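You operate a simulated robot arm through the tools that you are given. There is no shell and no other tool.

Carry out the task below with a simulated two-armed robot. There is one attempt and no reset: what you move stays moved.

JOB
Grip the small red block in the vice and tighten its nut.
Fine: run the nut finger-tight, pull it to the white line with the green spanner, put the spanner back. The block stays in the vice. Set down upright: what you pick out.

The check looks at the end state, three seconds after you hand in, the way a careful person would. Anything else that was tipped, shoved, dropped, spilled or broken makes it a failure.

ROBOT AND FRAMES
Two 7-joint arms with fingered hands on one trunk that stands fixed in place. Base frame: the origin is at the foot of the trunk, x ahead of it, y to its left, z up. Units: cm, rad, N and s.
The left shoulder is at [7, 16.9, 131.8], the right one opposite. With the tool pointing down near the work surface each hand reaches from about 10 to 66 cm from the base axis, measured 20 degrees to its own side. Payload 3.4 kg a hand.
The TCP of each hand is the grasp point between the finger pads, 2.3 cm short of the fingertips. In the tool frame z runs along the fingers and y along their closing line. The gripper opens to 11.6 cm; its body begins 6.5 cm behind the TCP. The gripper is a hand of 4 fingers: y runs from the thumb to the fingers, the wrist lies at [0, 0, -21.1] in the tool frame.
Orientation is told as [roll, pitch, yaw] about the base's x, y, z axes, in that order, counted from this pose: with the fingers straight down and closing along the base's y, the tool's x points along the base's -x, its y along +y and its z along -z.

CONTROLS
- The arms move only by the tool arm_command. It takes "left_steps", "right_steps" or both (then of equal length, played together; a hand with none holds still); each is one flat list of numbers, 6 for each row, row after row: the turn, a rotation vector about the tool's x, y, z in units of 45 degrees (1.0 is 45 degrees), then the shift along the tool's x, y, z in units of 400 mm (1.0 is 400 mm). In form: [ax, ay, az, x, y, z, ax, ay, az, x, y, z, ...]. A call has 1 to 20 rows; each row is the pose to reach, as a shift and turn from the pose commanded when the call began, along the tool's axes at that moment. A call with a number of a shift or a turn outside -1 to 1 is refused whole. Rows are played at 5 a second. More than 5 cm and 0.15 rad between two rows, and nothing of the call is played. Where a pose cannot be reached the arm comes as near as it can. A force on the tool above 90 N (or 10 N above the force at the start of the call, whichever is more), or a blocked arm, ends the call early, and 0.2 s more pass. In this call time passes only in rows, and 0.2 s behind the last. It gives the time, the measured TCP pose, the force on the tool (base axes), the opening and the grip force at its end, in the units of the frame above (readings bear some noise), with the torque about the TCP (base axes, N m) and any sound that the robot's microphone picked up, and new pictures: "views" is both (left out), scene, wrist or none (wrist: the cameras of the hands that moved).
- Cameras (640 x 400 px; columns grow to the right, rows downward): "scene" is now at [12.15, 1.9, 152.37]; the picture's right is [0.40, -0.92, 0.00], its down [-0.68, -0.29, -0.67] and it looks along [0.61, 0.27, -0.74] (base axes); focal length 315 px, centre (320, 200). "left" rides on the left gripper at [-6.8, 0.1, -9] in its tool frame; the picture's right is [-0.01, -1.00, 0.00], its down [0.79, -0.01, -0.61] and it looks along [0.61, -0.01, 0.79] (tool axes); focal length 251 px, centre (320, 200). "right" rides on the right gripper at [6.9, 0.1, -9] in its tool frame; the picture's right is [-0.01, 1.00, 0.00], its down [-0.79, -0.01, -0.61] and it looks along [-0.61, -0.01, 0.79] (tool axes); focal length 251 px, centre (320, 200). There is no depth. A picture from a camera that has moved, and an enlarged one, comes with that camera's place and axes in the base frame and with its lens. The place of the scene camera against the robot may be out by one fixed shift of up to 1.8 cm in any direction.
- lift_body(by): slides the trunk up (or, below 0, down) by that many cm; the arms and the scene camera ride with it, the base frame stays. It gives what a move gives, with no picture.
- curl_fingers(finger1, finger2, finger3, thumb_bend, hand): sets how far each is bent, from 0 (flat) to 100 (curled in); at 30 the hand is open as for a grip, at 70 the pads meet at the TCP. One left out holds its place. A second passes; each finger stops where it meets its share of the squeeze, and holds until it gets a number again. It is the only way to open and close the hand. It gives what a move gives, with no picture; readings hold the bend of each and the force on the fingers (four entries, about 0 where the hand has none), thumb and palm.
- turn_head(pan, tilt): turns the head with the scene camera to pan (to the left, within 1.501 rad either way) and tilt (down, from -0.506 to 1.204), counted from straight ahead of the robot. It gives what a move gives, and a new picture of the scene camera.
- enlarge(camera, box): a new picture of the part [left, top, right, bottom] of that camera's present view, enlarged. No time passes.
- job_done(): hands the job in; it is judged then, once.

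Places have to be worked out from the pictures, the camera data and where the tool is seen. Open the grippers and draw the arms clear of the work before you hand the job in, unless the task says otherwise.

The tools are called after "Request:" as name(argument=value, ...) on one line, values as JSON. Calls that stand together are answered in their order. arm_command: Moves the arms, as the interface text tells. Its arguments: {"type":"object","properties":{"left_steps":{"type":"array","items":{"type":"number"}},"right_steps":{"type":"array","items":{"type":"number"}},"views":{"type":"string","enum":["both","scene","wrist","none"]}},"required":[]} The other tools are called the same way: lift_body (by) moves the trunk up or down; curl_fingers (finger1, finger2, finger3, thumb_bend, hand) moves the fingers one by one; turn_head (pan, tilt) turns the head that bears the scene camera; enlarge (camera, box) takes an enlarged picture of a part of a camera's view; job_done () hands the job in.

At the start:

```text
time_s: 0.0
left_ee_pos: [36.46, 43.14, 126.17]
left_tcp_rot: [0.0, -0.001, 0.003]
left_ft_force: [-0.1, 0.2, -1.5]
left_wrist_torque: [-0.02, 0.0, -0.01]
left_width: 11.6
left_finger_force: 0.0
left_shape: jaw
left_bend: [30.0, 30.0, 30.0, 30.0]
left_finger forces: [0.1, 0.0, 0.1, 0.0, 0.1, 0.0]
right_ee_pos: [47.18, 3.7, 123.38]
right_tcp_rot: [0.002, 0.0, 0.0]
right_ft_force: [-0.6, 0.4, 0.7]
right_wrist_torque: [0.0, 0.0, -0.02]
right_width: 11.56
right_finger_force: 0.1
right_shape: jaw
right_bend: [30.0, 30.0, 30.0, 30.0]
right_finger forces: [0.0, 0.1, 0.0, 0.0, 0.0, 0.1]
trunk travel left (down, up): [-82.5, 11.5]
head pan, tilt (commanded): [0.407, 0.838]
```

scene: 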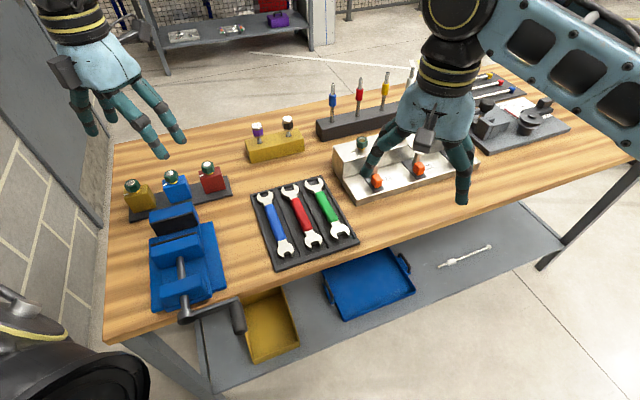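
right: 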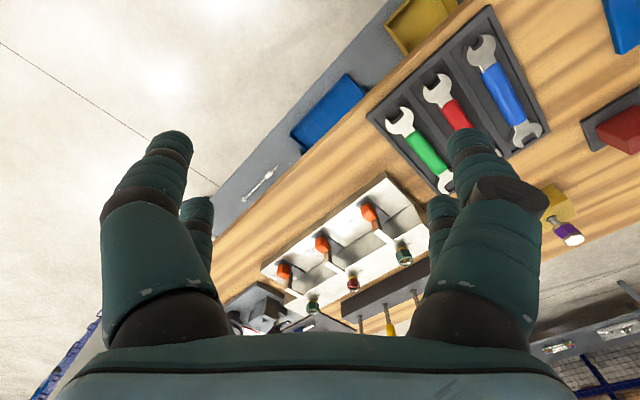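
left: 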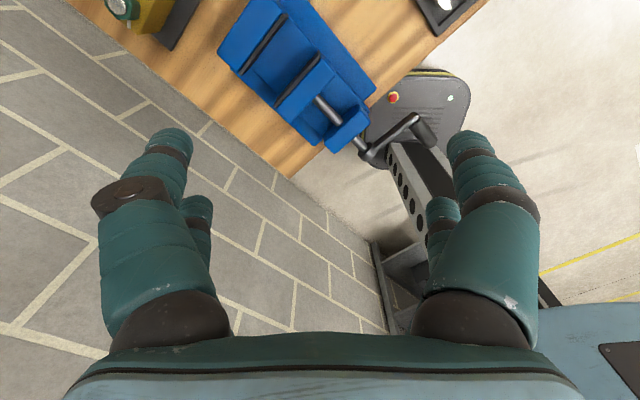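

The scene shows a bench with a blue vice with a crank handle, three coloured blocks with nuts behind it, three spanners on a tray, and other fixtures. I'll enlarge parts of the scene to see the details before moving.

Request:
enlarge(camera="scene", box=[100, 140, 260, 240])

Request:
enlarge(camera="scene", box=[130, 200, 290, 300])

Request:
enlarge(camera="scene", box=[120, 260, 280, 360])

Request:
enlarge(camera="scene", box=[230, 160, 390, 260])

Request:
enlarge(camera="scene", box=[320, 100, 480, 200])

```text
4.00 times, centred on (180, 190) of scene
camera zoom: at [12.15, 1.9, 152.37], right [0.4, -0.92, 0.0], down [-0.68, -0.29, -0.67], along [0.61, 0.27, -0.74], focal length 1262 px, centre (880, 240)
```

zoom: 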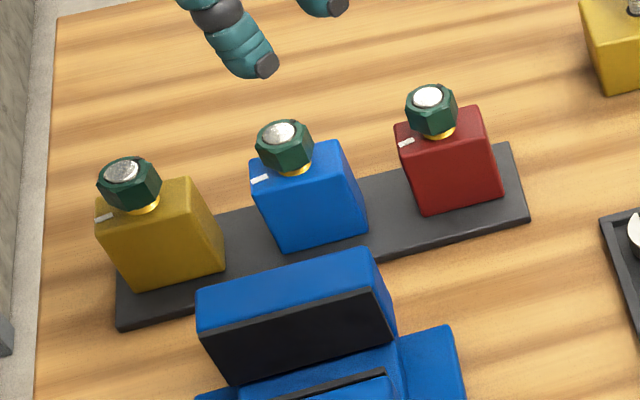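

```text
4.00 times, centred on (210, 250) of scene
camera zoom: at [12.15, 1.9, 152.37], right [0.4, -0.92, 0.0], down [-0.68, -0.29, -0.67], along [0.61, 0.27, -0.74], focal length 1262 px, centre (760, 0)
```

zoom: 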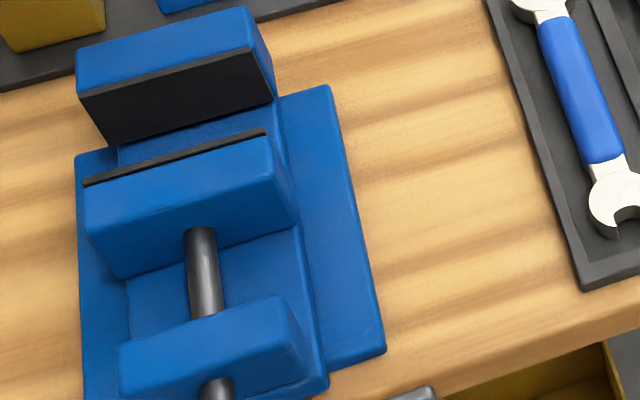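

```text
4.00 times, centred on (200, 310) of scene
camera zoom: at [12.15, 1.9, 152.37], right [0.4, -0.92, 0.0], down [-0.68, -0.29, -0.67], along [0.61, 0.27, -0.74], focal length 1262 px, centre (800, -240)
```

zoom: 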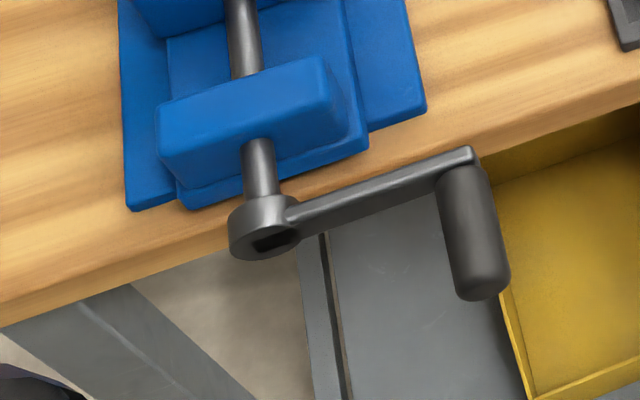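

```text
4.00 times, centred on (310, 210) of scene
camera zoom: at [12.15, 1.9, 152.37], right [0.4, -0.92, 0.0], down [-0.68, -0.29, -0.67], along [0.61, 0.27, -0.74], focal length 1262 px, centre (360, 160)
```

zoom: 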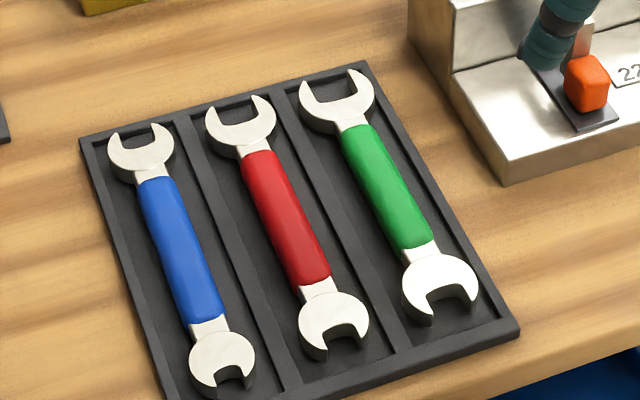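

```text
4.00 times, centred on (400, 150) of scene
camera zoom: at [12.15, 1.9, 152.37], right [0.4, -0.92, 0.0], down [-0.68, -0.29, -0.67], along [0.61, 0.27, -0.74], focal length 1262 px, centre (0, 400)
```

zoom: 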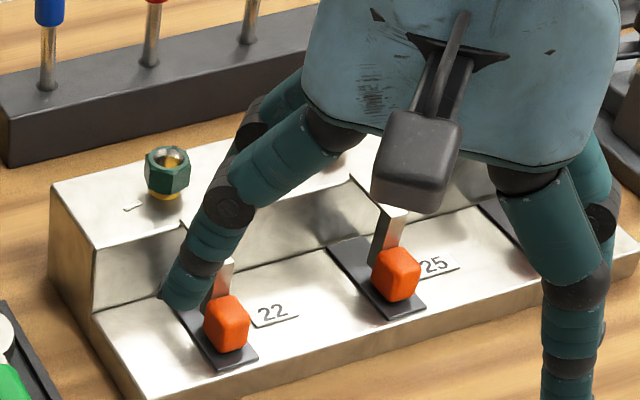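

The bench appears to be rotated about 45° relative to the base, top at z≈90. I'll enlarge the wrist cameras to look more closely at the vice and the nut marks.

Request:
enlarge(camera="left", box=[200, 0, 360, 100])

Request:
enlarge(camera="left", box=[300, 60, 460, 160])

Request:
enlarge(camera="right", box=[360, 30, 520, 130])

Request:
enlarge(camera="scene", box=[190, 150, 238, 180])

Request:
enlarge(camera="scene", box=[420, 60, 580, 160])

```text
4.00 times, centred on (280, 50) of left
camera zoom: at [43.45, 43.25, 135.36], right [0.01, -1.0, 0.0], down [-0.79, -0.01, 0.61], along [-0.61, -0.01, -0.79], focal length 1006 px, centre (480, 800)
```

zoom: 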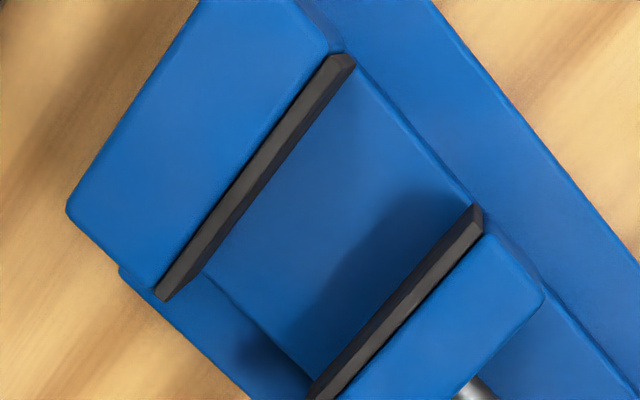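

```text
4.00 times, centred on (380, 110) of left
camera zoom: at [43.45, 43.25, 135.36], right [0.01, -1.0, 0.0], down [-0.79, -0.01, 0.61], along [-0.61, -0.01, -0.79], focal length 1006 px, centre (80, 560)
```

zoom: 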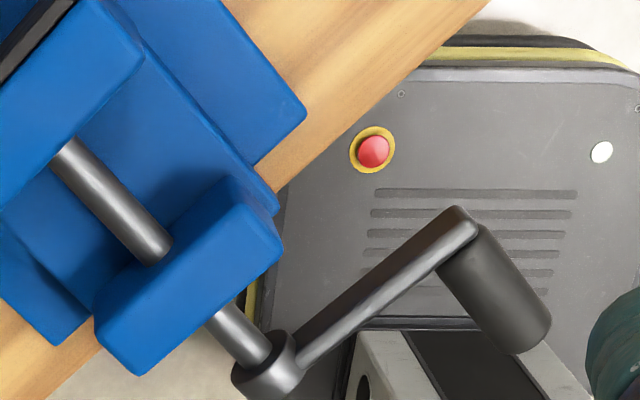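

```text
4.00 times, centred on (440, 80) of right
camera zoom: at [40.3, 3.7, 132.4], right [0.01, 1.0, 0.0], down [0.79, -0.01, 0.61], along [0.61, -0.01, -0.79], focal length 1006 px, centre (-160, 680)
```

zoom: 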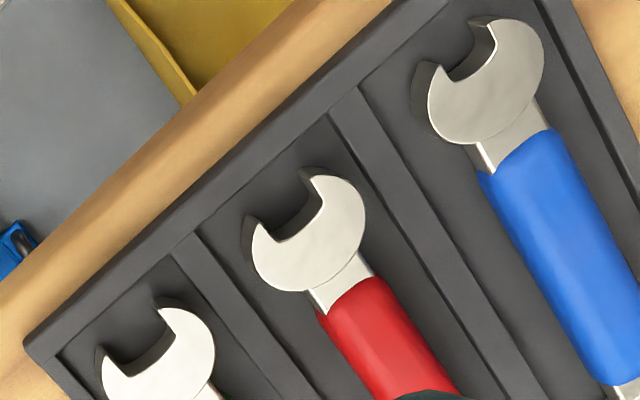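

```text
13.33 times, centred on (214, 165) of scene
camera zoom: at [12.15, 1.9, 152.37], right [0.4, -0.92, 0.0], down [-0.68, -0.29, -0.67], along [0.61, 0.27, -0.74], focal length 4206 px, centre (1733, 667)
```

zoom: 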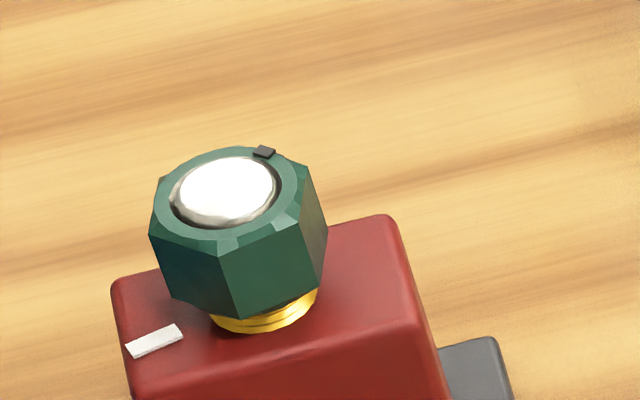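

```text
4.00 times, centred on (500, 110) of scene
camera zoom: at [12.15, 1.9, 152.37], right [0.4, -0.92, 0.0], down [-0.68, -0.29, -0.67], along [0.61, 0.27, -0.74], focal length 1262 px, centre (-400, 560)
```

zoom: 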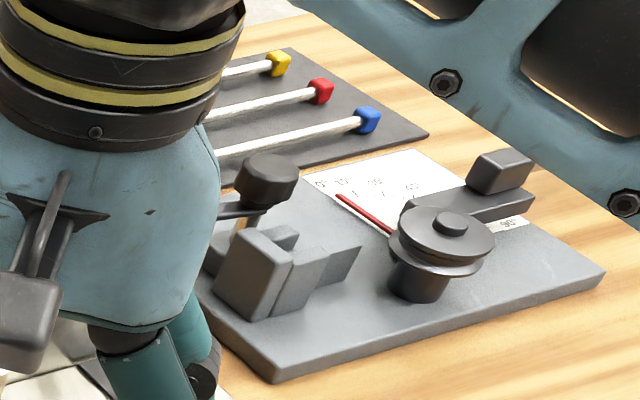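

The nut carries a dark mark on its rim, and the block has a white line at its top front edge. Next I check how the fingers of the hand are arranged, to plan the grip.

Request:
enlarge(camera="scene", box=[30, 30, 206, 140])

Request:
enlarge(camera="scene", box=[340, 60, 516, 210])

Request:
enlarge(camera="left", box=[60, 110, 560, 400])

```text
3.64 times, centred on (118, 85) of scene
camera zoom: at [12.15, 1.9, 152.37], right [0.4, -0.92, 0.0], down [-0.68, -0.29, -0.67], along [0.61, 0.27, -0.74], focal length 1147 px, centre (1054, 618)
```

zoom: 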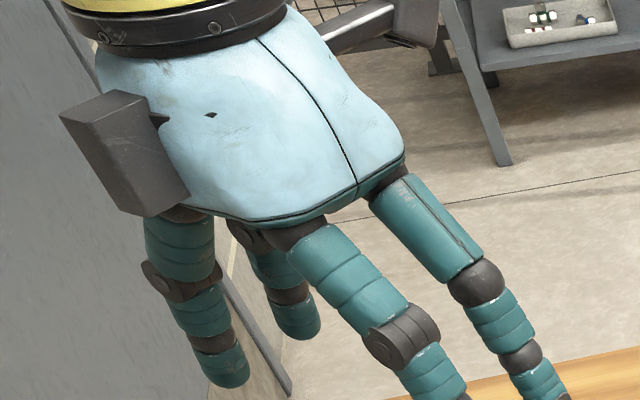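

```text
2.67 times, centred on (428, 135) of scene
camera zoom: at [12.15, 1.9, 152.37], right [0.4, -0.92, 0.0], down [-0.68, -0.29, -0.67], along [0.61, 0.27, -0.74], focal length 841 px, centre (32, 373)
```

zoom: 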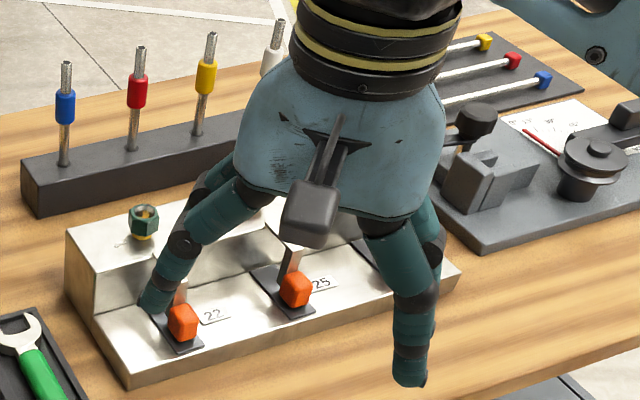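

```text
1.28 times, centred on (310, 255) of left
camera zoom: at [43.45, 43.25, 135.36], right [0.01, -1.0, 0.0], down [-0.79, -0.01, 0.61], along [-0.61, -0.01, -0.79], focal length 322 px, centre (333, 130)
```

zoom: 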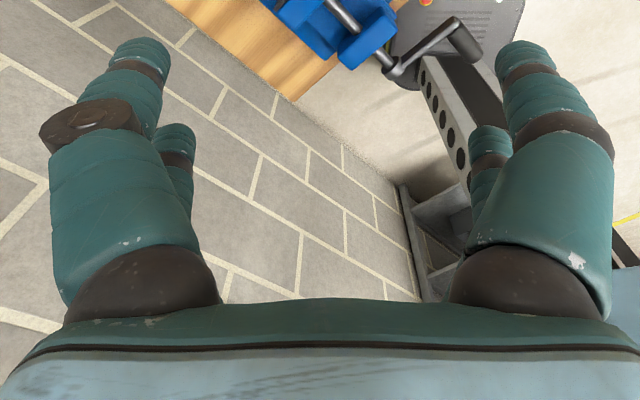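

The hand has two digits on each side, so I'll test which digit is which by bending them one at a time in free air, starting with finger1 on the left hand.

Request:
curl_fingers(hand="left", finger1=70)

Request:
enlarge(camera="left", box=[60, 80, 580, 400])

Request:
curl_fingers(hand="left", finger1=30, thumb_bend=70)

Request:
enlarge(camera="left", box=[60, 80, 580, 400])

Request:
curl_fingers(hand="left", finger2=70)

Request:
enlarge(camera="left", box=[60, 80, 580, 400])

```text
time_s: 1.0
left_ee_pos: [36.42, 43.16, 126.2]
left_tcp_rot: [-0.001, 0.001, 0.0]
left_ft_force: [0.1, -0.9, 0.8]
left_wrist_torque: [0.04, 0.03, -0.03]
left_width: 5.95
left_finger_force: 0.0
left_shape: fingers
left_bend: [70.0, 30.0, 30.0, 30.0]
left_finger forces: [0.2, 0.0, 0.0, 0.0, 0.0, 0.0]
right_ee_pos: [47.2, 3.69, 123.41]
right_tcp_rot: [0.0, 0.001, 0.0]
right_ft_force: [0.8, 0.4, 0.2]
right_wrist_torque: [-0.02, 0.01, -0.01]
right_width: 11.6
right_finger_force: 0.2
right_shape: jaw
right_bend: [30.0, 30.0, 30.0, 30.0]
right_finger forces: [0.0, 0.0, 0.1, 0.0, 0.1, 0.1]
trunk travel left (down, up): [-82.5, 11.5]
head pan, tilt (commanded): [0.407, 0.838]
```

```text
1.23 times, centred on (320, 240) of left
camera zoom: at [43.46, 43.24, 135.36], right [0.01, -1.0, 0.0], down [-0.79, -0.01, 0.61], along [-0.61, -0.01, -0.79], focal length 310 px, centre (320, 151)
```

zoom: 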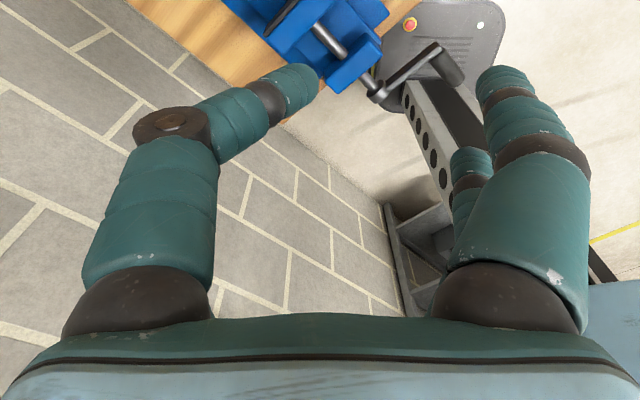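

```text
time_s: 2.0
left_ee_pos: [36.52, 43.25, 126.21]
left_tcp_rot: [-0.001, 0.0, 0.003]
left_ft_force: [0.4, -1.1, -0.5]
left_wrist_torque: [-0.01, 0.03, 0.0]
left_width: 5.92
left_finger_force: 0.1
left_shape: fingers
left_bend: [30.0, 30.0, 30.0, 70.0]
left_finger forces: [0.0, 0.1, 0.0, 0.1, 0.1, 0.0]
right_ee_pos: [47.29, 3.64, 123.39]
right_tcp_rot: [0.0, 0.002, -0.001]
right_ft_force: [0.8, 1.2, 0.0]
right_wrist_torque: [-0.02, 0.0, -0.02]
right_width: 11.6
right_finger_force: 0.0
right_shape: jaw
right_bend: [30.0, 30.0, 30.0, 30.0]
right_finger forces: [0.1, 0.1, 0.1, 0.0, 0.0, 0.0]
trunk travel left (down, up): [-82.5, 11.5]
head pan, tilt (commanded): [0.407, 0.838]
```

```text
1.23 times, centred on (320, 240) of left
camera zoom: at [43.46, 43.24, 135.36], right [0.01, -1.0, 0.0], down [-0.79, -0.01, 0.61], along [-0.61, -0.01, -0.79], focal length 310 px, centre (320, 151)
```

zoom: 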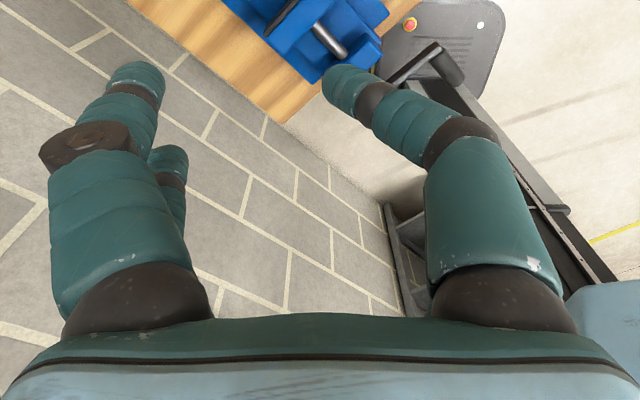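

```text
time_s: 3.0
left_ee_pos: [36.54, 43.21, 126.29]
left_tcp_rot: [0.0, -0.002, 0.0]
left_ft_force: [0.5, -0.4, -0.2]
left_wrist_torque: [0.04, 0.0, -0.02]
left_width: 5.93
left_finger_force: 0.1
left_shape: fingers
left_bend: [30.0, 70.0, 30.0, 70.0]
left_finger forces: [0.1, 0.1, 0.0, 0.1, 0.0, 0.0]
right_ee_pos: [47.23, 3.65, 123.39]
right_tcp_rot: [0.0, 0.0, 0.0]
right_ft_force: [-0.4, 0.7, -0.1]
right_wrist_torque: [0.01, 0.02, 0.01]
right_width: 11.59
right_finger_force: 0.0
right_shape: jaw
right_bend: [30.0, 30.0, 30.0, 30.0]
right_finger forces: [0.0, 0.1, 0.0, 0.2, 0.1, 0.0]
trunk travel left (down, up): [-82.5, 11.5]
head pan, tilt (commanded): [0.407, 0.838]
```

```text
1.23 times, centred on (320, 240) of left
camera zoom: at [43.46, 43.24, 135.36], right [0.01, -1.0, 0.0], down [-0.79, -0.01, 0.61], along [-0.61, -0.01, -0.79], focal length 310 px, centre (320, 151)
```

zoom: 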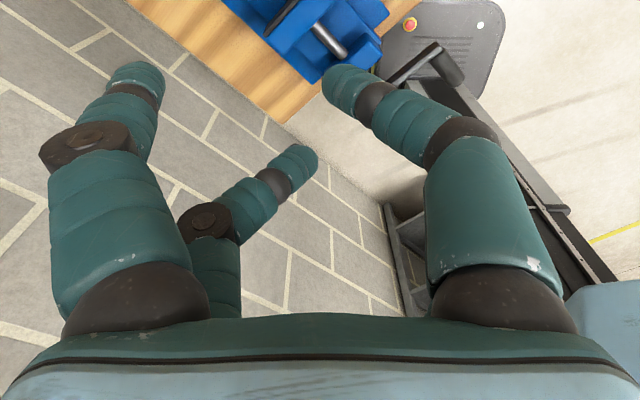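

Finger1 is the near-camera finger on +y and finger2 the far one on +y; now I check finger3 and whether the thumb is one or two digits.

Request:
curl_fingers(hand="left", finger2=30, finger3=70, thumb_bend=30)

Request:
enlarge(camera="left", box=[60, 80, 580, 400])

Request:
curl_fingers(hand="left", finger1=70, finger2=70, finger3=70, thumb_bend=70)

Request:
enlarge(camera="left", box=[60, 80, 580, 400])

```text
time_s: 4.0
left_ee_pos: [36.44, 43.18, 126.23]
left_tcp_rot: [0.0, 0.0, 0.003]
left_ft_force: [0.0, -0.1, 0.1]
left_wrist_torque: [-0.01, 0.0, 0.01]
left_width: 11.65
left_finger_force: 0.1
left_shape: fingers
left_bend: [30.0, 30.0, 70.0, 30.0]
left_finger forces: [0.0, 0.1, 0.1, 0.0, 0.0, 0.1]
right_ee_pos: [47.27, 3.67, 123.36]
right_tcp_rot: [0.0, 0.0, 0.0]
right_ft_force: [0.2, 0.1, 0.2]
right_wrist_torque: [0.01, 0.0, -0.02]
right_width: 11.57
right_finger_force: 0.0
right_shape: jaw
right_bend: [30.0, 30.0, 30.0, 30.0]
right_finger forces: [0.1, 0.0, 0.1, 0.0, 0.1, 0.0]
trunk travel left (down, up): [-82.5, 11.5]
head pan, tilt (commanded): [0.407, 0.838]
```

```text
1.23 times, centred on (320, 240) of left
camera zoom: at [43.46, 43.24, 135.36], right [0.01, -1.0, 0.0], down [-0.79, -0.01, 0.61], along [-0.61, -0.01, -0.79], focal length 310 px, centre (320, 151)
```

zoom: 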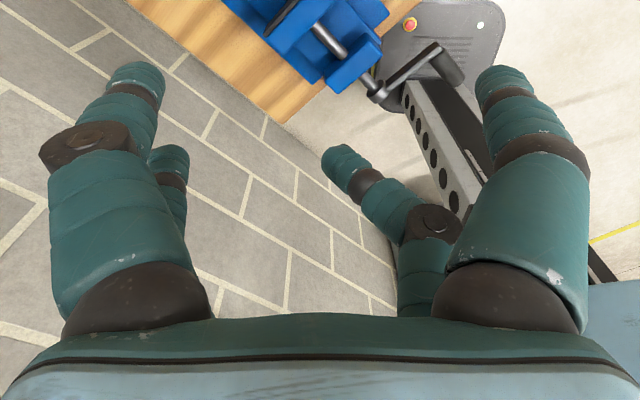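

```text
time_s: 5.0
left_ee_pos: [36.49, 43.16, 126.2]
left_tcp_rot: [0.001, 0.001, 0.0]
left_ft_force: [0.4, 0.6, 0.2]
left_wrist_torque: [0.0, -0.02, 0.01]
left_width: 0.18
left_finger_force: 0.1
left_shape: fingers
left_bend: [70.0, 70.0, 70.0, 70.0]
left_finger forces: [0.0, 0.0, 0.0, 0.0, 0.0, 0.1]
right_ee_pos: [47.26, 3.66, 123.35]
right_tcp_rot: [-0.001, 0.0, 0.001]
right_ft_force: [-0.2, 0.5, -0.3]
right_wrist_torque: [0.01, 0.01, 0.01]
right_width: 11.58
right_finger_force: 0.0
right_shape: jaw
right_bend: [30.0, 30.0, 30.0, 30.0]
right_finger forces: [0.1, 0.0, 0.0, 0.0, 0.0, 0.0]
trunk travel left (down, up): [-82.5, 11.5]
head pan, tilt (commanded): [0.407, 0.838]
```

```text
1.23 times, centred on (320, 240) of left
camera zoom: at [43.46, 43.24, 135.36], right [0.01, -1.0, 0.0], down [-0.79, -0.01, 0.61], along [-0.61, -0.01, -0.79], focal length 310 px, centre (320, 151)
```

zoom: 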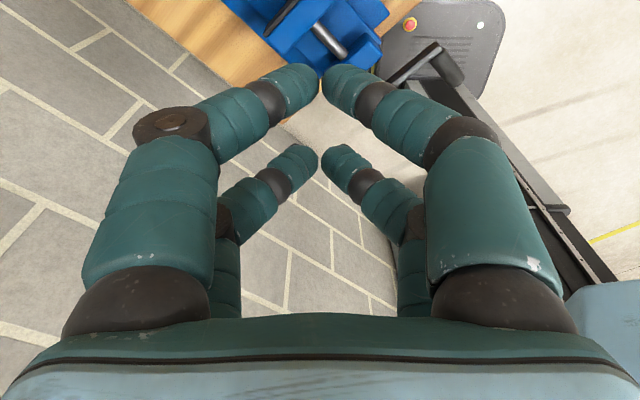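

The hand is a 2×2 arrangement (finger1/thumb nearest the camera, finger2/finger3 on the far side), pads about ±1.8 cm along tool x. I'll reopen the left hand, then move it higher over the vice/blocks with yaw −45° to match the bench and look with the wrist camera.

Request:
curl_fingers(hand="left", finger1=30, finger2=30, finger3=30, thumb_bend=30)

Request:
arm_command(left_steps=[0, 0, 0.125, -0.0266, -0.0037, 0.04, 0, 0, 0.25, -0.053, -0.0075, 0.08, 0, 0, 0.375, -0.08, -0.011, 0.12, 0, 0, 0.5, -0.106, -0.015, 0.16, 0, 0, 0.625, -0.133, -0.019, 0.2, 0, 0, 0.75, -0.16, -0.0225, 0.24, 0, 0, 0.875, -0.186, -0.026, 0.28, 0, 0, 1.0, -0.2125, -0.03, 0.32], views="both")

```text
time_s: 6.0
left_ee_pos: [36.5, 43.18, 126.29]
left_tcp_rot: [0.001, 0.0, 0.001]
left_ft_force: [0.1, -0.9, -0.1]
left_wrist_torque: [-0.04, -0.03, -0.01]
left_width: 11.67
left_finger_force: 0.1
left_shape: fingers
left_bend: [30.0, 30.0, 30.0, 30.0]
left_finger forces: [0.0, 0.0, 0.1, 0.0, 0.0, 0.1]
right_ee_pos: [47.12, 3.67, 123.47]
right_tcp_rot: [0.001, 0.0, -0.001]
right_ft_force: [-0.1, 0.2, -0.1]
right_wrist_torque: [0.02, -0.02, -0.02]
right_width: 11.59
right_finger_force: 0.1
right_shape: jaw
right_bend: [30.0, 30.0, 30.0, 30.0]
right_finger forces: [0.0, 0.0, 0.1, 0.0, 0.1, 0.1]
trunk travel left (down, up): [-82.5, 11.5]
head pan, tilt (commanded): [0.407, 0.838]
```

```text
time_s: 7.8
left_ee_pos: [45.11, 41.98, 113.45]
left_tcp_rot: [0.001, -0.001, -0.786]
left_ft_force: [-0.2, 0.8, -0.4]
left_wrist_torque: [0.01, 0.03, -0.03]
left_width: 11.66
left_finger_force: 0.2
left_shape: fingers
left_bend: [30.0, 30.0, 30.0, 30.0]
left_finger forces: [0.0, 0.0, 0.0, 0.0, 0.0, 0.1]
right_ee_pos: [47.42, 3.63, 123.35]
right_tcp_rot: [0.001, 0.001, 0.0]
right_ft_force: [0.6, 0.7, 0.3]
right_wrist_torque: [-0.01, 0.01, -0.02]
right_width: 11.63
right_finger_force: 0.0
right_shape: jaw
right_bend: [30.0, 30.0, 30.0, 30.0]
right_finger forces: [0.0, 0.0, 0.1, 0.1, 0.1, 0.1]
trunk travel left (down, up): [-82.5, 11.5]
head pan, tilt (commanded): [0.407, 0.838]
camera scene: at [12.27, 1.89, 152.36], right [0.4, -0.92, 0.0], down [-0.68, -0.29, -0.67], along [0.61, 0.27, -0.74], focal length 315 px, centre (320, 200)
camera left: at [50.15, 37.18, 122.58], right [-0.7, -0.71, 0.0], down [-0.57, 0.56, 0.61], along [-0.43, 0.43, -0.79], focal length 251 px, centre (320, 200)
```

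scene: 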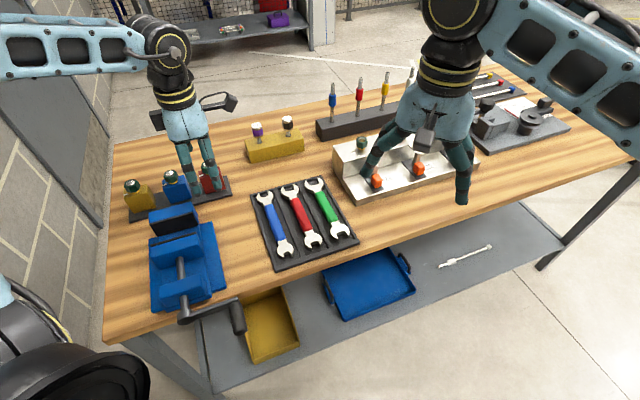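
left: 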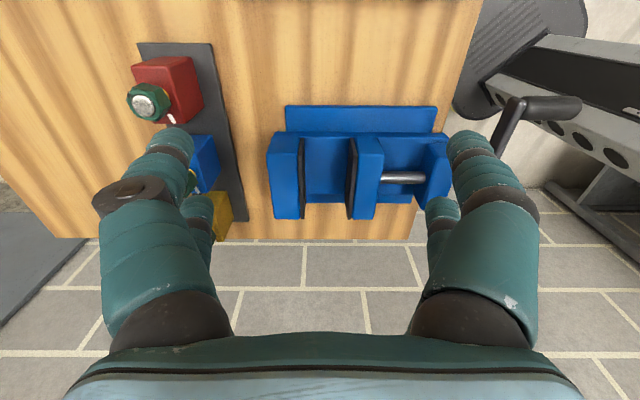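

Bench axes are at 45° exactly as this view is square to the vice. I'll zoom on the vice and on the blocks in this view for measurement.

Request:
enlarge(camera="left", box=[250, 90, 458, 220])

Request:
enlarge(camera="left", box=[110, 30, 270, 130])

Request:
enlarge(camera="left", box=[430, 60, 590, 160])

Request:
enlarge(camera="scene", box=[110, 140, 270, 240])

```text
3.08 times, centred on (354, 155) of left
camera zoom: at [50.15, 37.18, 122.58], right [-0.7, -0.71, 0.0], down [-0.57, 0.56, 0.61], along [-0.43, 0.43, -0.79], focal length 774 px, centre (215, 338)
```

zoom: 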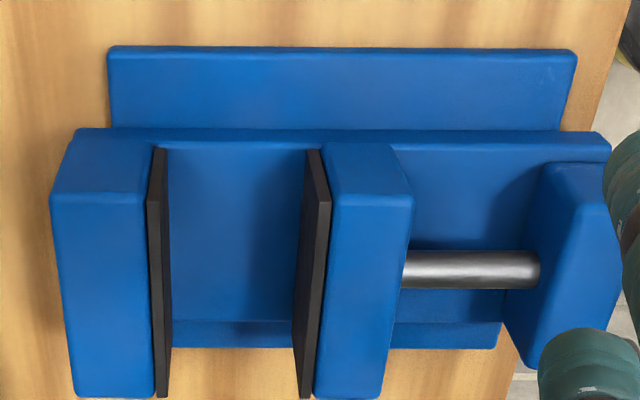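

```text
4.00 times, centred on (190, 80) of left
camera zoom: at [50.15, 37.18, 122.58], right [-0.7, -0.71, 0.0], down [-0.57, 0.56, 0.61], along [-0.43, 0.43, -0.79], focal length 1006 px, centre (840, 680)
```

zoom: 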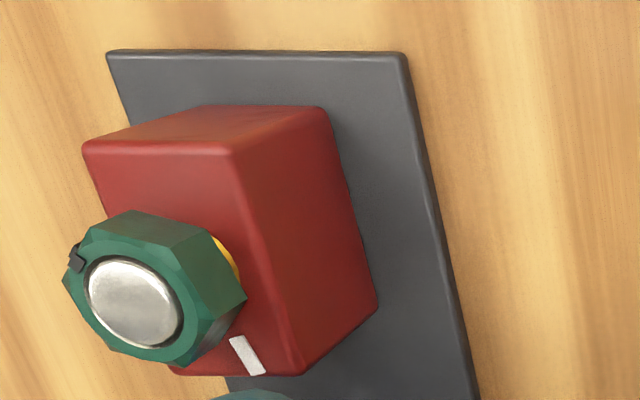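

```text
4.00 times, centred on (510, 110) of left
camera zoom: at [50.15, 37.18, 122.58], right [-0.7, -0.71, 0.0], down [-0.57, 0.56, 0.61], along [-0.43, 0.43, -0.79], focal length 1006 px, centre (-440, 560)
```

zoom: 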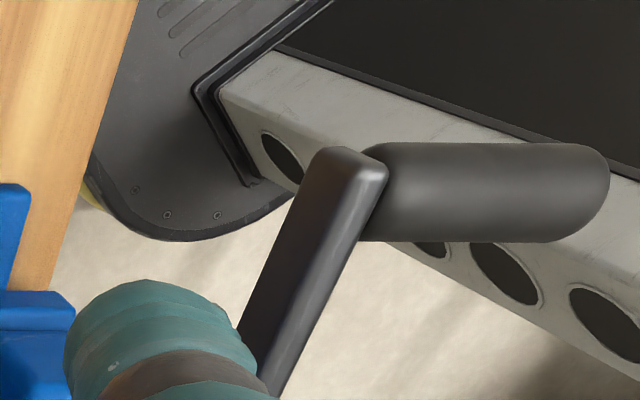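

```text
4.00 times, centred on (190, 190) of scene
camera zoom: at [12.27, 1.89, 152.36], right [0.4, -0.92, 0.0], down [-0.68, -0.29, -0.67], along [0.61, 0.27, -0.74], focal length 1262 px, centre (840, 240)
```

zoom: 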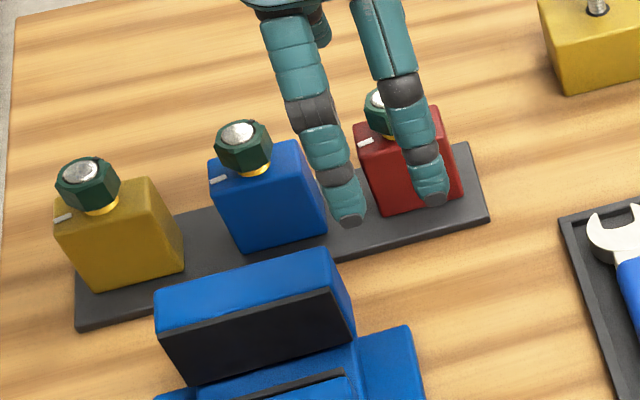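

Vice jaws come out at z≈99 with the open gap between them and the block about 5.4 wide × 3.4 deep. I'll test the reach over the red block at safe height by moving 16 cm deeper along the bench (tool +y).

Request:
arm_command(left_steps=[0, 0, 0, 0, 0.1, 0, 0, 0, 0, 0, 0.2, 0, 0, 0, 0, 0, 0.3, 0, 0, 0, 0, 0, 0.39, 0], views="both")

```text
time_s: 8.8
left_ee_pos: [55.1, 52.66, 112.69]
left_tcp_rot: [-0.025, 0.008, -0.779]
left_ft_force: [0.7, -0.1, -0.8]
left_wrist_torque: [-0.03, 0.02, 0.0]
left_width: 11.69
left_finger_force: 0.0
left_shape: fingers
left_bend: [30.0, 30.0, 30.0, 30.0]
left_finger forces: [0.0, 0.0, 0.1, 0.0, 0.0, 0.0]
left hand out of reach, approached as far as the arm can: row 4
right_ee_pos: [47.37, 3.69, 123.25]
right_tcp_rot: [0.001, 0.003, -0.001]
right_ft_force: [0.4, -0.4, 1.0]
right_wrist_torque: [-0.05, 0.02, 0.01]
right_width: 11.59
right_finger_force: 0.0
right_shape: jaw
right_bend: [30.0, 30.0, 30.0, 30.0]
right_finger forces: [0.0, 0.0, 0.1, 0.1, 0.1, 0.1]
trunk travel left (down, up): [-82.5, 11.5]
head pan, tilt (commanded): [0.407, 0.838]
camera scene: at [12.39, 1.87, 152.35], right [0.4, -0.92, 0.0], down [-0.68, -0.29, -0.67], along [0.61, 0.27, -0.74], focal length 315 px, centre (320, 200)
camera left: at [60.26, 47.8, 121.73], right [-0.7, -0.72, 0.03], down [-0.56, 0.56, 0.61], along [-0.45, 0.41, -0.79], focal length 251 px, centre (320, 200)
```

scene: 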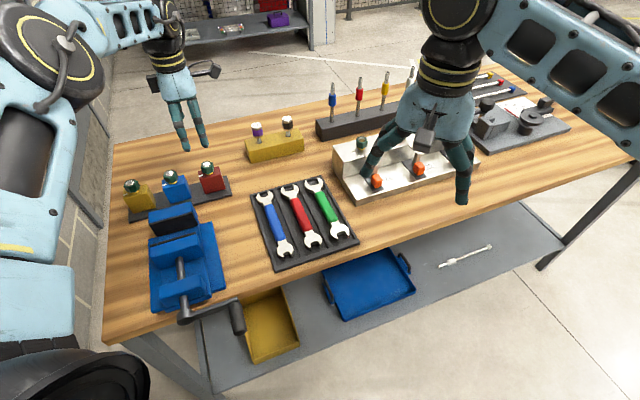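
left: 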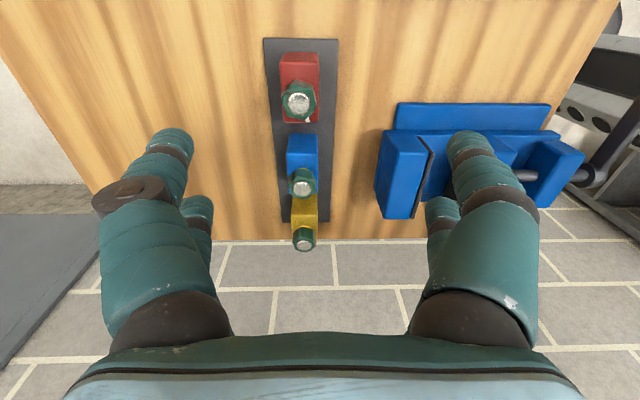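

Straight-down reach ends about 60 cm from the shoulder, just short of the block, so I'll use a slight tilt and closing along the bench's long axis for it. I retreat over the vice, higher up, and turn the hand toward yaw +45° to test the wrist range.

Request:
arm_command(left_steps=[0, 0, -0.16, 0, -0.06, -0.02, 0, 0, -0.32, 0, -0.12, -0.04, 0, 0, -0.48, 0, -0.18, -0.06, 0, 0, -0.64, 0, -0.24, -0.08, 0, 0, -0.8, 0, -0.3, -0.1, 0, 0, -0.96, 0, -0.35, -0.12, 0, 0, -1.0, 0, -0.38, -0.12], views="none")

Request:
arm_command(left_steps=[0, 0, -0.16, 0, 0, 0, 0, 0, -0.32, 0, 0, 0, 0, 0, -0.48, 0, 0, 0, 0, 0, -0.64, 0, 0, 0, 0, 0, -0.8, 0, 0, 0, 0, 0, -0.96, 0, 0, 0, 0, 0, -1.0, 0, 0, 0], views="both")

```text
time_s: 10.4
left_ee_pos: [45.33, 42.24, 118.3]
left_tcp_rot: [0.0, 0.0, 0.003]
left_ft_force: [0.1, 0.6, -0.6]
left_wrist_torque: [-0.02, 0.0, -0.02]
left_width: 11.68
left_finger_force: 0.0
left_shape: fingers
left_bend: [30.0, 30.0, 30.0, 30.0]
left_finger forces: [0.1, 0.0, 0.0, 0.1, 0.1, 0.0]
right_ee_pos: [47.16, 3.67, 123.4]
right_tcp_rot: [-0.001, 0.001, 0.0]
right_ft_force: [0.2, 0.8, -0.4]
right_wrist_torque: [-0.03, 0.0, -0.02]
right_width: 11.61
right_finger_force: 0.2
right_shape: jaw
right_bend: [30.0, 30.0, 30.0, 30.0]
right_finger forces: [0.0, 0.1, 0.0, 0.0, 0.0, 0.0]
trunk travel left (down, up): [-82.5, 11.5]
head pan, tilt (commanded): [0.407, 0.838]
```

```text
time_s: 12.0
left_ee_pos: [45.29, 42.27, 118.07]
left_tcp_rot: [0.001, -0.001, 0.786]
left_ft_force: [0.2, 0.5, 0.7]
left_wrist_torque: [-0.02, 0.01, -0.01]
left_width: 11.65
left_finger_force: 0.1
left_shape: fingers
left_bend: [30.0, 30.0, 30.0, 30.0]
left_finger forces: [0.0, 0.0, 0.1, 0.0, 0.1, 0.1]
right_ee_pos: [47.15, 3.72, 123.46]
right_tcp_rot: [-0.001, 0.0, 0.0]
right_ft_force: [-1.0, -0.4, -0.4]
right_wrist_torque: [0.01, -0.02, 0.03]
right_width: 11.59
right_finger_force: 0.0
right_shape: jaw
right_bend: [30.0, 30.0, 30.0, 30.0]
right_finger forces: [0.0, 0.0, 0.0, 0.0, 0.0, 0.1]
trunk travel left (down, up): [-82.5, 11.5]
head pan, tilt (commanded): [0.407, 0.838]
camera scene: at [12.16, 1.89, 152.37], right [0.4, -0.92, 0.0], down [-0.68, -0.29, -0.67], along [0.61, 0.27, -0.74], focal length 315 px, centre (320, 200)
camera left: at [50.21, 47.15, 127.32], right [0.72, -0.7, 0.0], down [-0.56, -0.57, 0.61], along [-0.42, -0.43, -0.79], focal length 251 px, centre (320, 200)
```

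scene: 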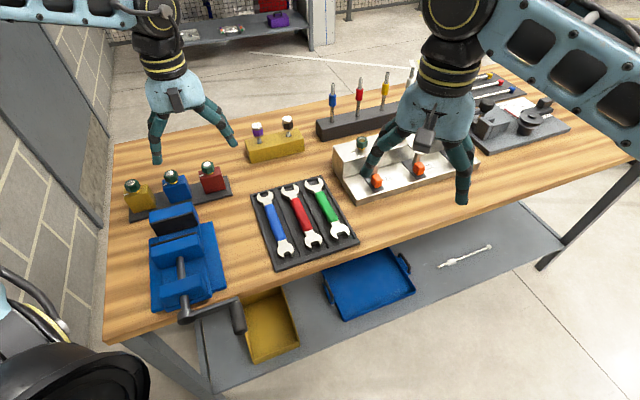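
left: 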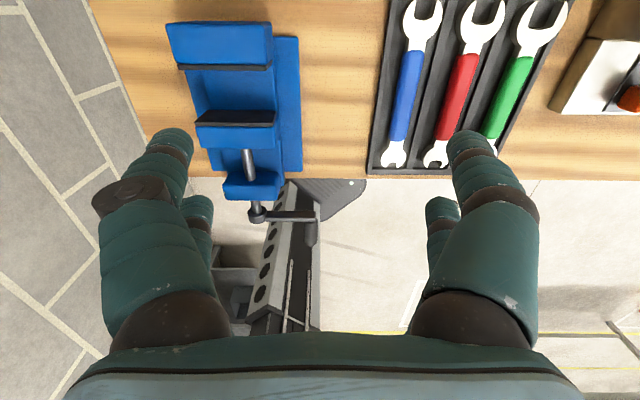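

Yaw +45° works too. This view looks back along the vice axis, so I'll zoom in on the vice gap, crank, and the spanner tray for measurements.

Request:
enlarge(camera="left", box=[150, 10, 310, 110])

Request:
enlarge(camera="left", box=[200, 120, 360, 260])

Request:
enlarge(camera="left", box=[360, 0, 600, 180])

```text
4.00 times, centred on (230, 60) of left
camera zoom: at [50.21, 47.15, 127.32], right [0.72, -0.7, 0.0], down [-0.56, -0.57, 0.61], along [-0.42, -0.43, -0.79], focal length 1006 px, centre (680, 760)
```

zoom: 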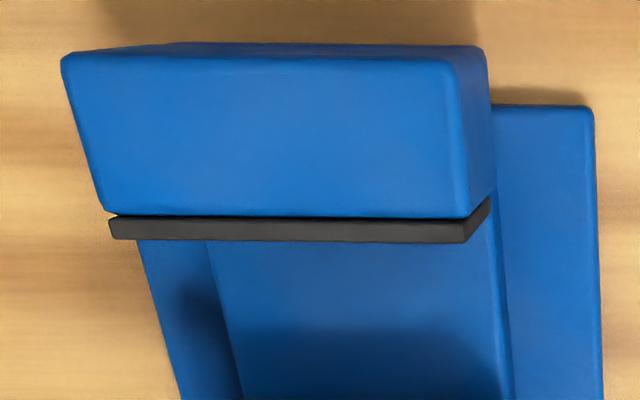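

```text
2.86 times, centred on (280, 190) of left
camera zoom: at [50.21, 47.15, 127.32], right [0.72, -0.7, 0.0], down [-0.56, -0.57, 0.61], along [-0.42, -0.43, -0.79], focal length 718 px, centre (434, 229)
```

zoom: 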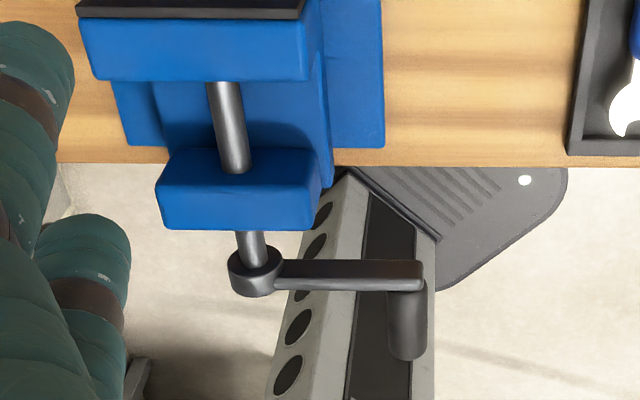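

```text
2.22 times, centred on (480, 90) of left
camera zoom: at [50.21, 47.15, 127.32], right [0.72, -0.7, 0.0], down [-0.56, -0.57, 0.61], along [-0.42, -0.43, -0.79], focal length 559 px, centre (-36, 444)
```

zoom: 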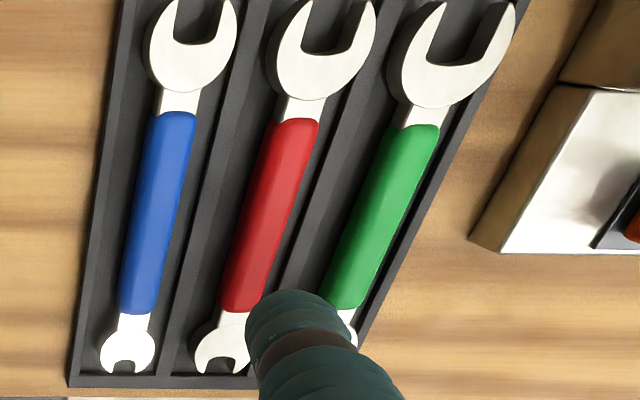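

Measured so far (bench frame d=depth, r=right): vice jaws r≈−12…−2.6, jaw top z≈99, fixed plate d≈63.5, crank knob at d≈36–42, r≈0.5; red block centre d≈77.5, r≈1.7. I now hover the left hand above the red block with a 12° forward tilt to see it between the fingers.

Request:
arm_command(left_steps=[0, -0.053, 0, -0.069, 0.002, 0.04, 0, -0.107, 0, -0.138, 0.004, 0.08, 0, -0.16, 0, -0.207, 0.006, 0.12, 0, -0.213, 0, -0.276, 0.009, 0.16, 0, -0.267, 0, -0.345, 0.011, 0.2], views="both")

Request:
enlarge(camera="left", box=[220, 90, 420, 215])

```text
time_s: 13.2
left_ee_pos: [55.04, 52.53, 110.11]
left_tcp_rot: [0.0, -0.209, 0.786]
left_ft_force: [-0.6, -0.2, 1.0]
left_wrist_torque: [0.03, 0.0, -0.01]
left_width: 11.67
left_finger_force: 0.0
left_shape: fingers
left_bend: [30.0, 30.0, 30.0, 30.0]
left_finger forces: [0.0, 0.0, 0.1, 0.1, 0.1, 0.0]
right_ee_pos: [47.3, 3.79, 123.33]
right_tcp_rot: [-0.001, 0.001, 0.0]
right_ft_force: [0.7, -0.5, -0.3]
right_wrist_torque: [0.03, 0.05, -0.02]
right_width: 11.59
right_finger_force: 0.1
right_shape: jaw
right_bend: [30.0, 30.0, 30.0, 30.0]
right_finger forces: [0.0, 0.0, 0.0, 0.1, 0.1, 0.1]
trunk travel left (down, up): [-82.5, 11.5]
head pan, tilt (commanded): [0.407, 0.838]
camera scene: at [12.33, 1.97, 152.36], right [0.4, -0.92, 0.0], down [-0.68, -0.3, -0.67], along [0.61, 0.26, -0.74], focal length 315 px, centre (320, 200)
camera left: at [58.5, 55.99, 120.47], right [0.71, -0.7, 0.0], down [-0.63, -0.64, 0.43], along [-0.3, -0.31, -0.9], focal length 251 px, centre (320, 200)
```

scene: 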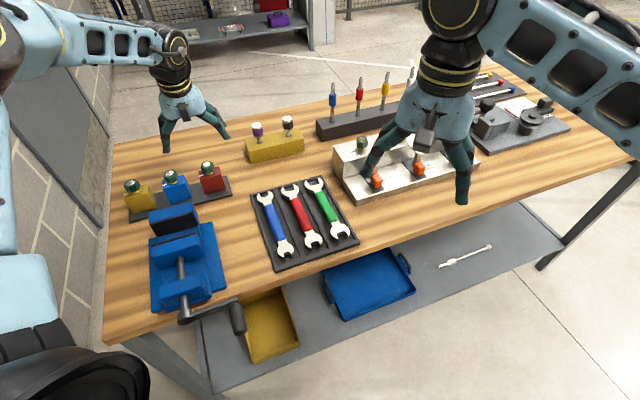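
left: 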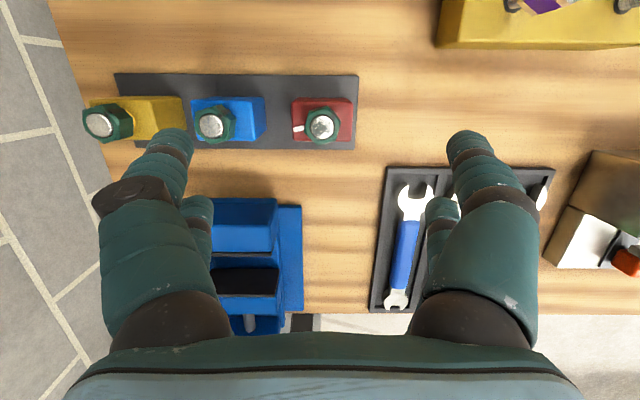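

```text
3.20 times, centred on (320, 152) of left
camera zoom: at [58.5, 55.99, 120.47], right [0.71, -0.7, 0.0], down [-0.63, -0.64, 0.43], along [-0.3, -0.31, -0.9], focal length 805 px, centre (320, 352)
```

zoom: 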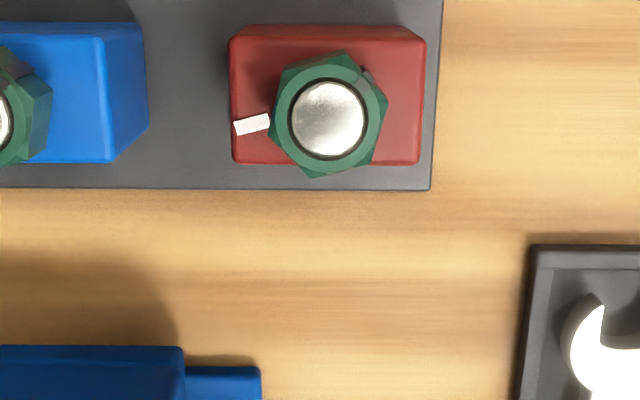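

The hover view is very clear: red block top ≈ z 96.7, centre d≈77.4, r≈2.0, size ≈5.5×3.45; the blue block is only ~3.5 cm to its left. I'll preset an asymmetric grip (far pair grips, near pair kept wide) and come down closer, shifted right, then look again.

Request:
curl_fingers(hand="left", finger1=37, finger2=12, finger3=30, thumb_bend=57)

Request:
arm_command(left_steps=[0, 0, 0, 0.025, -0.0217, 0.0726, 0, 0, 0, 0.0503, -0.0433, 0.1452], views="both")

Request:
enlarge(camera="left", box=[180, 60, 420, 210])

Request:
enlarge(camera="scene", box=[120, 90, 280, 210])

```text
time_s: 14.2
left_ee_pos: [54.89, 52.5, 110.21]
left_tcp_rot: [0.001, -0.208, 0.788]
left_ft_force: [0.0, 0.6, 0.2]
left_wrist_torque: [-0.01, 0.01, 0.01]
left_width: 6.95
left_finger_force: 0.1
left_shape: fingers
left_bend: [37.0, 12.0, 30.0, 56.0]
left_finger forces: [0.1, 0.0, 0.0, 0.1, 0.0, 0.1]
right_ee_pos: [47.19, 3.57, 123.42]
right_tcp_rot: [0.001, 0.0, 0.0]
right_ft_force: [-0.7, -0.3, -0.2]
right_wrist_torque: [0.01, 0.01, 0.02]
right_width: 11.57
right_finger_force: 0.0
right_shape: jaw
right_bend: [30.0, 30.0, 30.0, 30.0]
right_finger forces: [0.0, 0.0, 0.1, 0.0, 0.1, 0.0]
trunk travel left (down, up): [-82.5, 11.5]
head pan, tilt (commanded): [0.407, 0.838]
```

```text
time_s: 14.8
left_ee_pos: [55.62, 50.68, 104.14]
left_tcp_rot: [0.002, -0.209, 0.786]
left_ft_force: [-0.4, 0.0, 0.3]
left_wrist_torque: [0.01, 0.0, 0.0]
left_width: 6.91
left_finger_force: 0.0
left_shape: fingers
left_bend: [37.0, 12.0, 30.0, 56.0]
left_finger forces: [0.0, 0.0, 0.0, 0.0, 0.0, 0.0]
right_ee_pos: [47.32, 3.54, 123.26]
right_tcp_rot: [0.0, 0.002, 0.001]
right_ft_force: [1.1, 0.5, 0.3]
right_wrist_torque: [0.02, 0.01, -0.03]
right_width: 11.59
right_finger_force: 0.0
right_shape: jaw
right_bend: [30.0, 30.0, 30.0, 30.0]
right_finger forces: [0.0, 0.0, 0.0, 0.0, 0.0, 0.0]
trunk travel left (down, up): [-82.5, 11.5]
head pan, tilt (commanded): [0.407, 0.838]
camera scene: at [12.29, 1.89, 152.36], right [0.4, -0.92, 0.0], down [-0.68, -0.29, -0.67], along [0.61, 0.27, -0.74], focal length 315 px, centre (320, 200)
camera left: at [59.11, 54.03, 114.5], right [0.71, -0.7, 0.0], down [-0.63, -0.64, 0.43], along [-0.3, -0.31, -0.9], focal length 251 px, centre (320, 200)
```

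scene: 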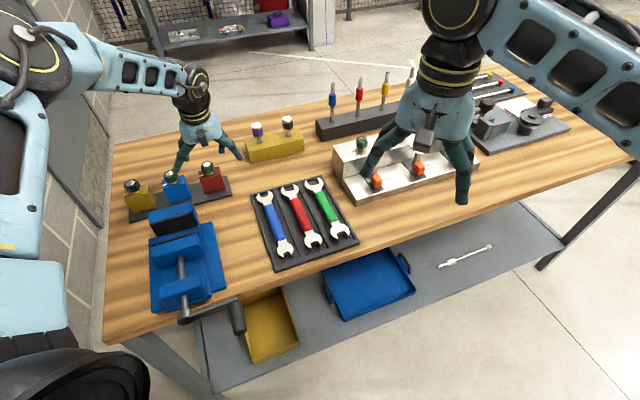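
left: 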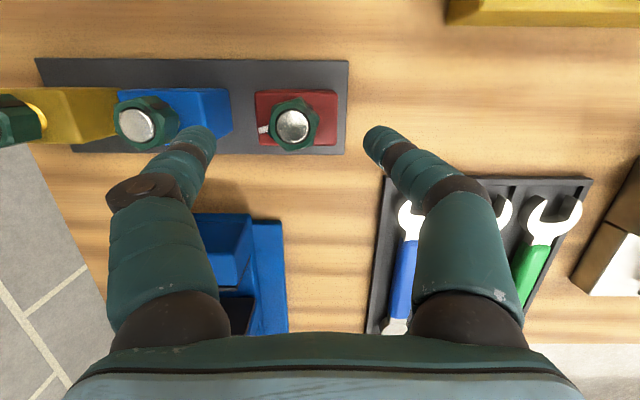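

```text
2.67 times, centred on (300, 135) of left
camera zoom: at [59.11, 54.03, 114.5], right [0.71, -0.7, 0.0], down [-0.63, -0.64, 0.43], along [-0.3, -0.31, -0.9], focal length 670 px, centre (373, 373)
```

zoom: 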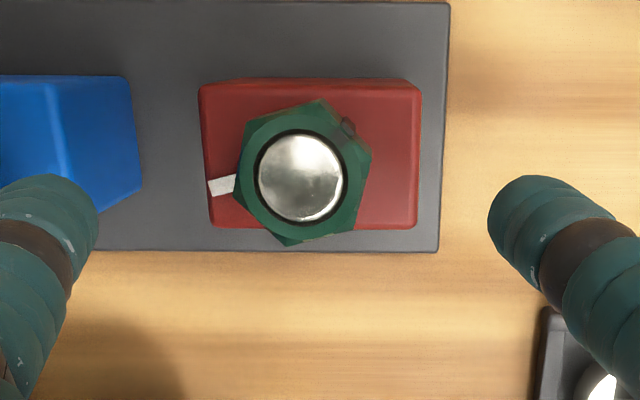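

```text
3.33 times, centred on (200, 150) of scene
camera zoom: at [12.29, 1.89, 152.36], right [0.4, -0.92, 0.0], down [-0.68, -0.29, -0.67], along [0.61, 0.27, -0.74], focal length 1052 px, centre (720, 367)
```

zoom: 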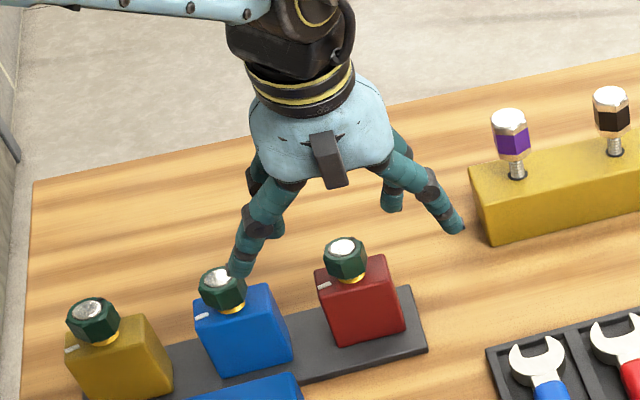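

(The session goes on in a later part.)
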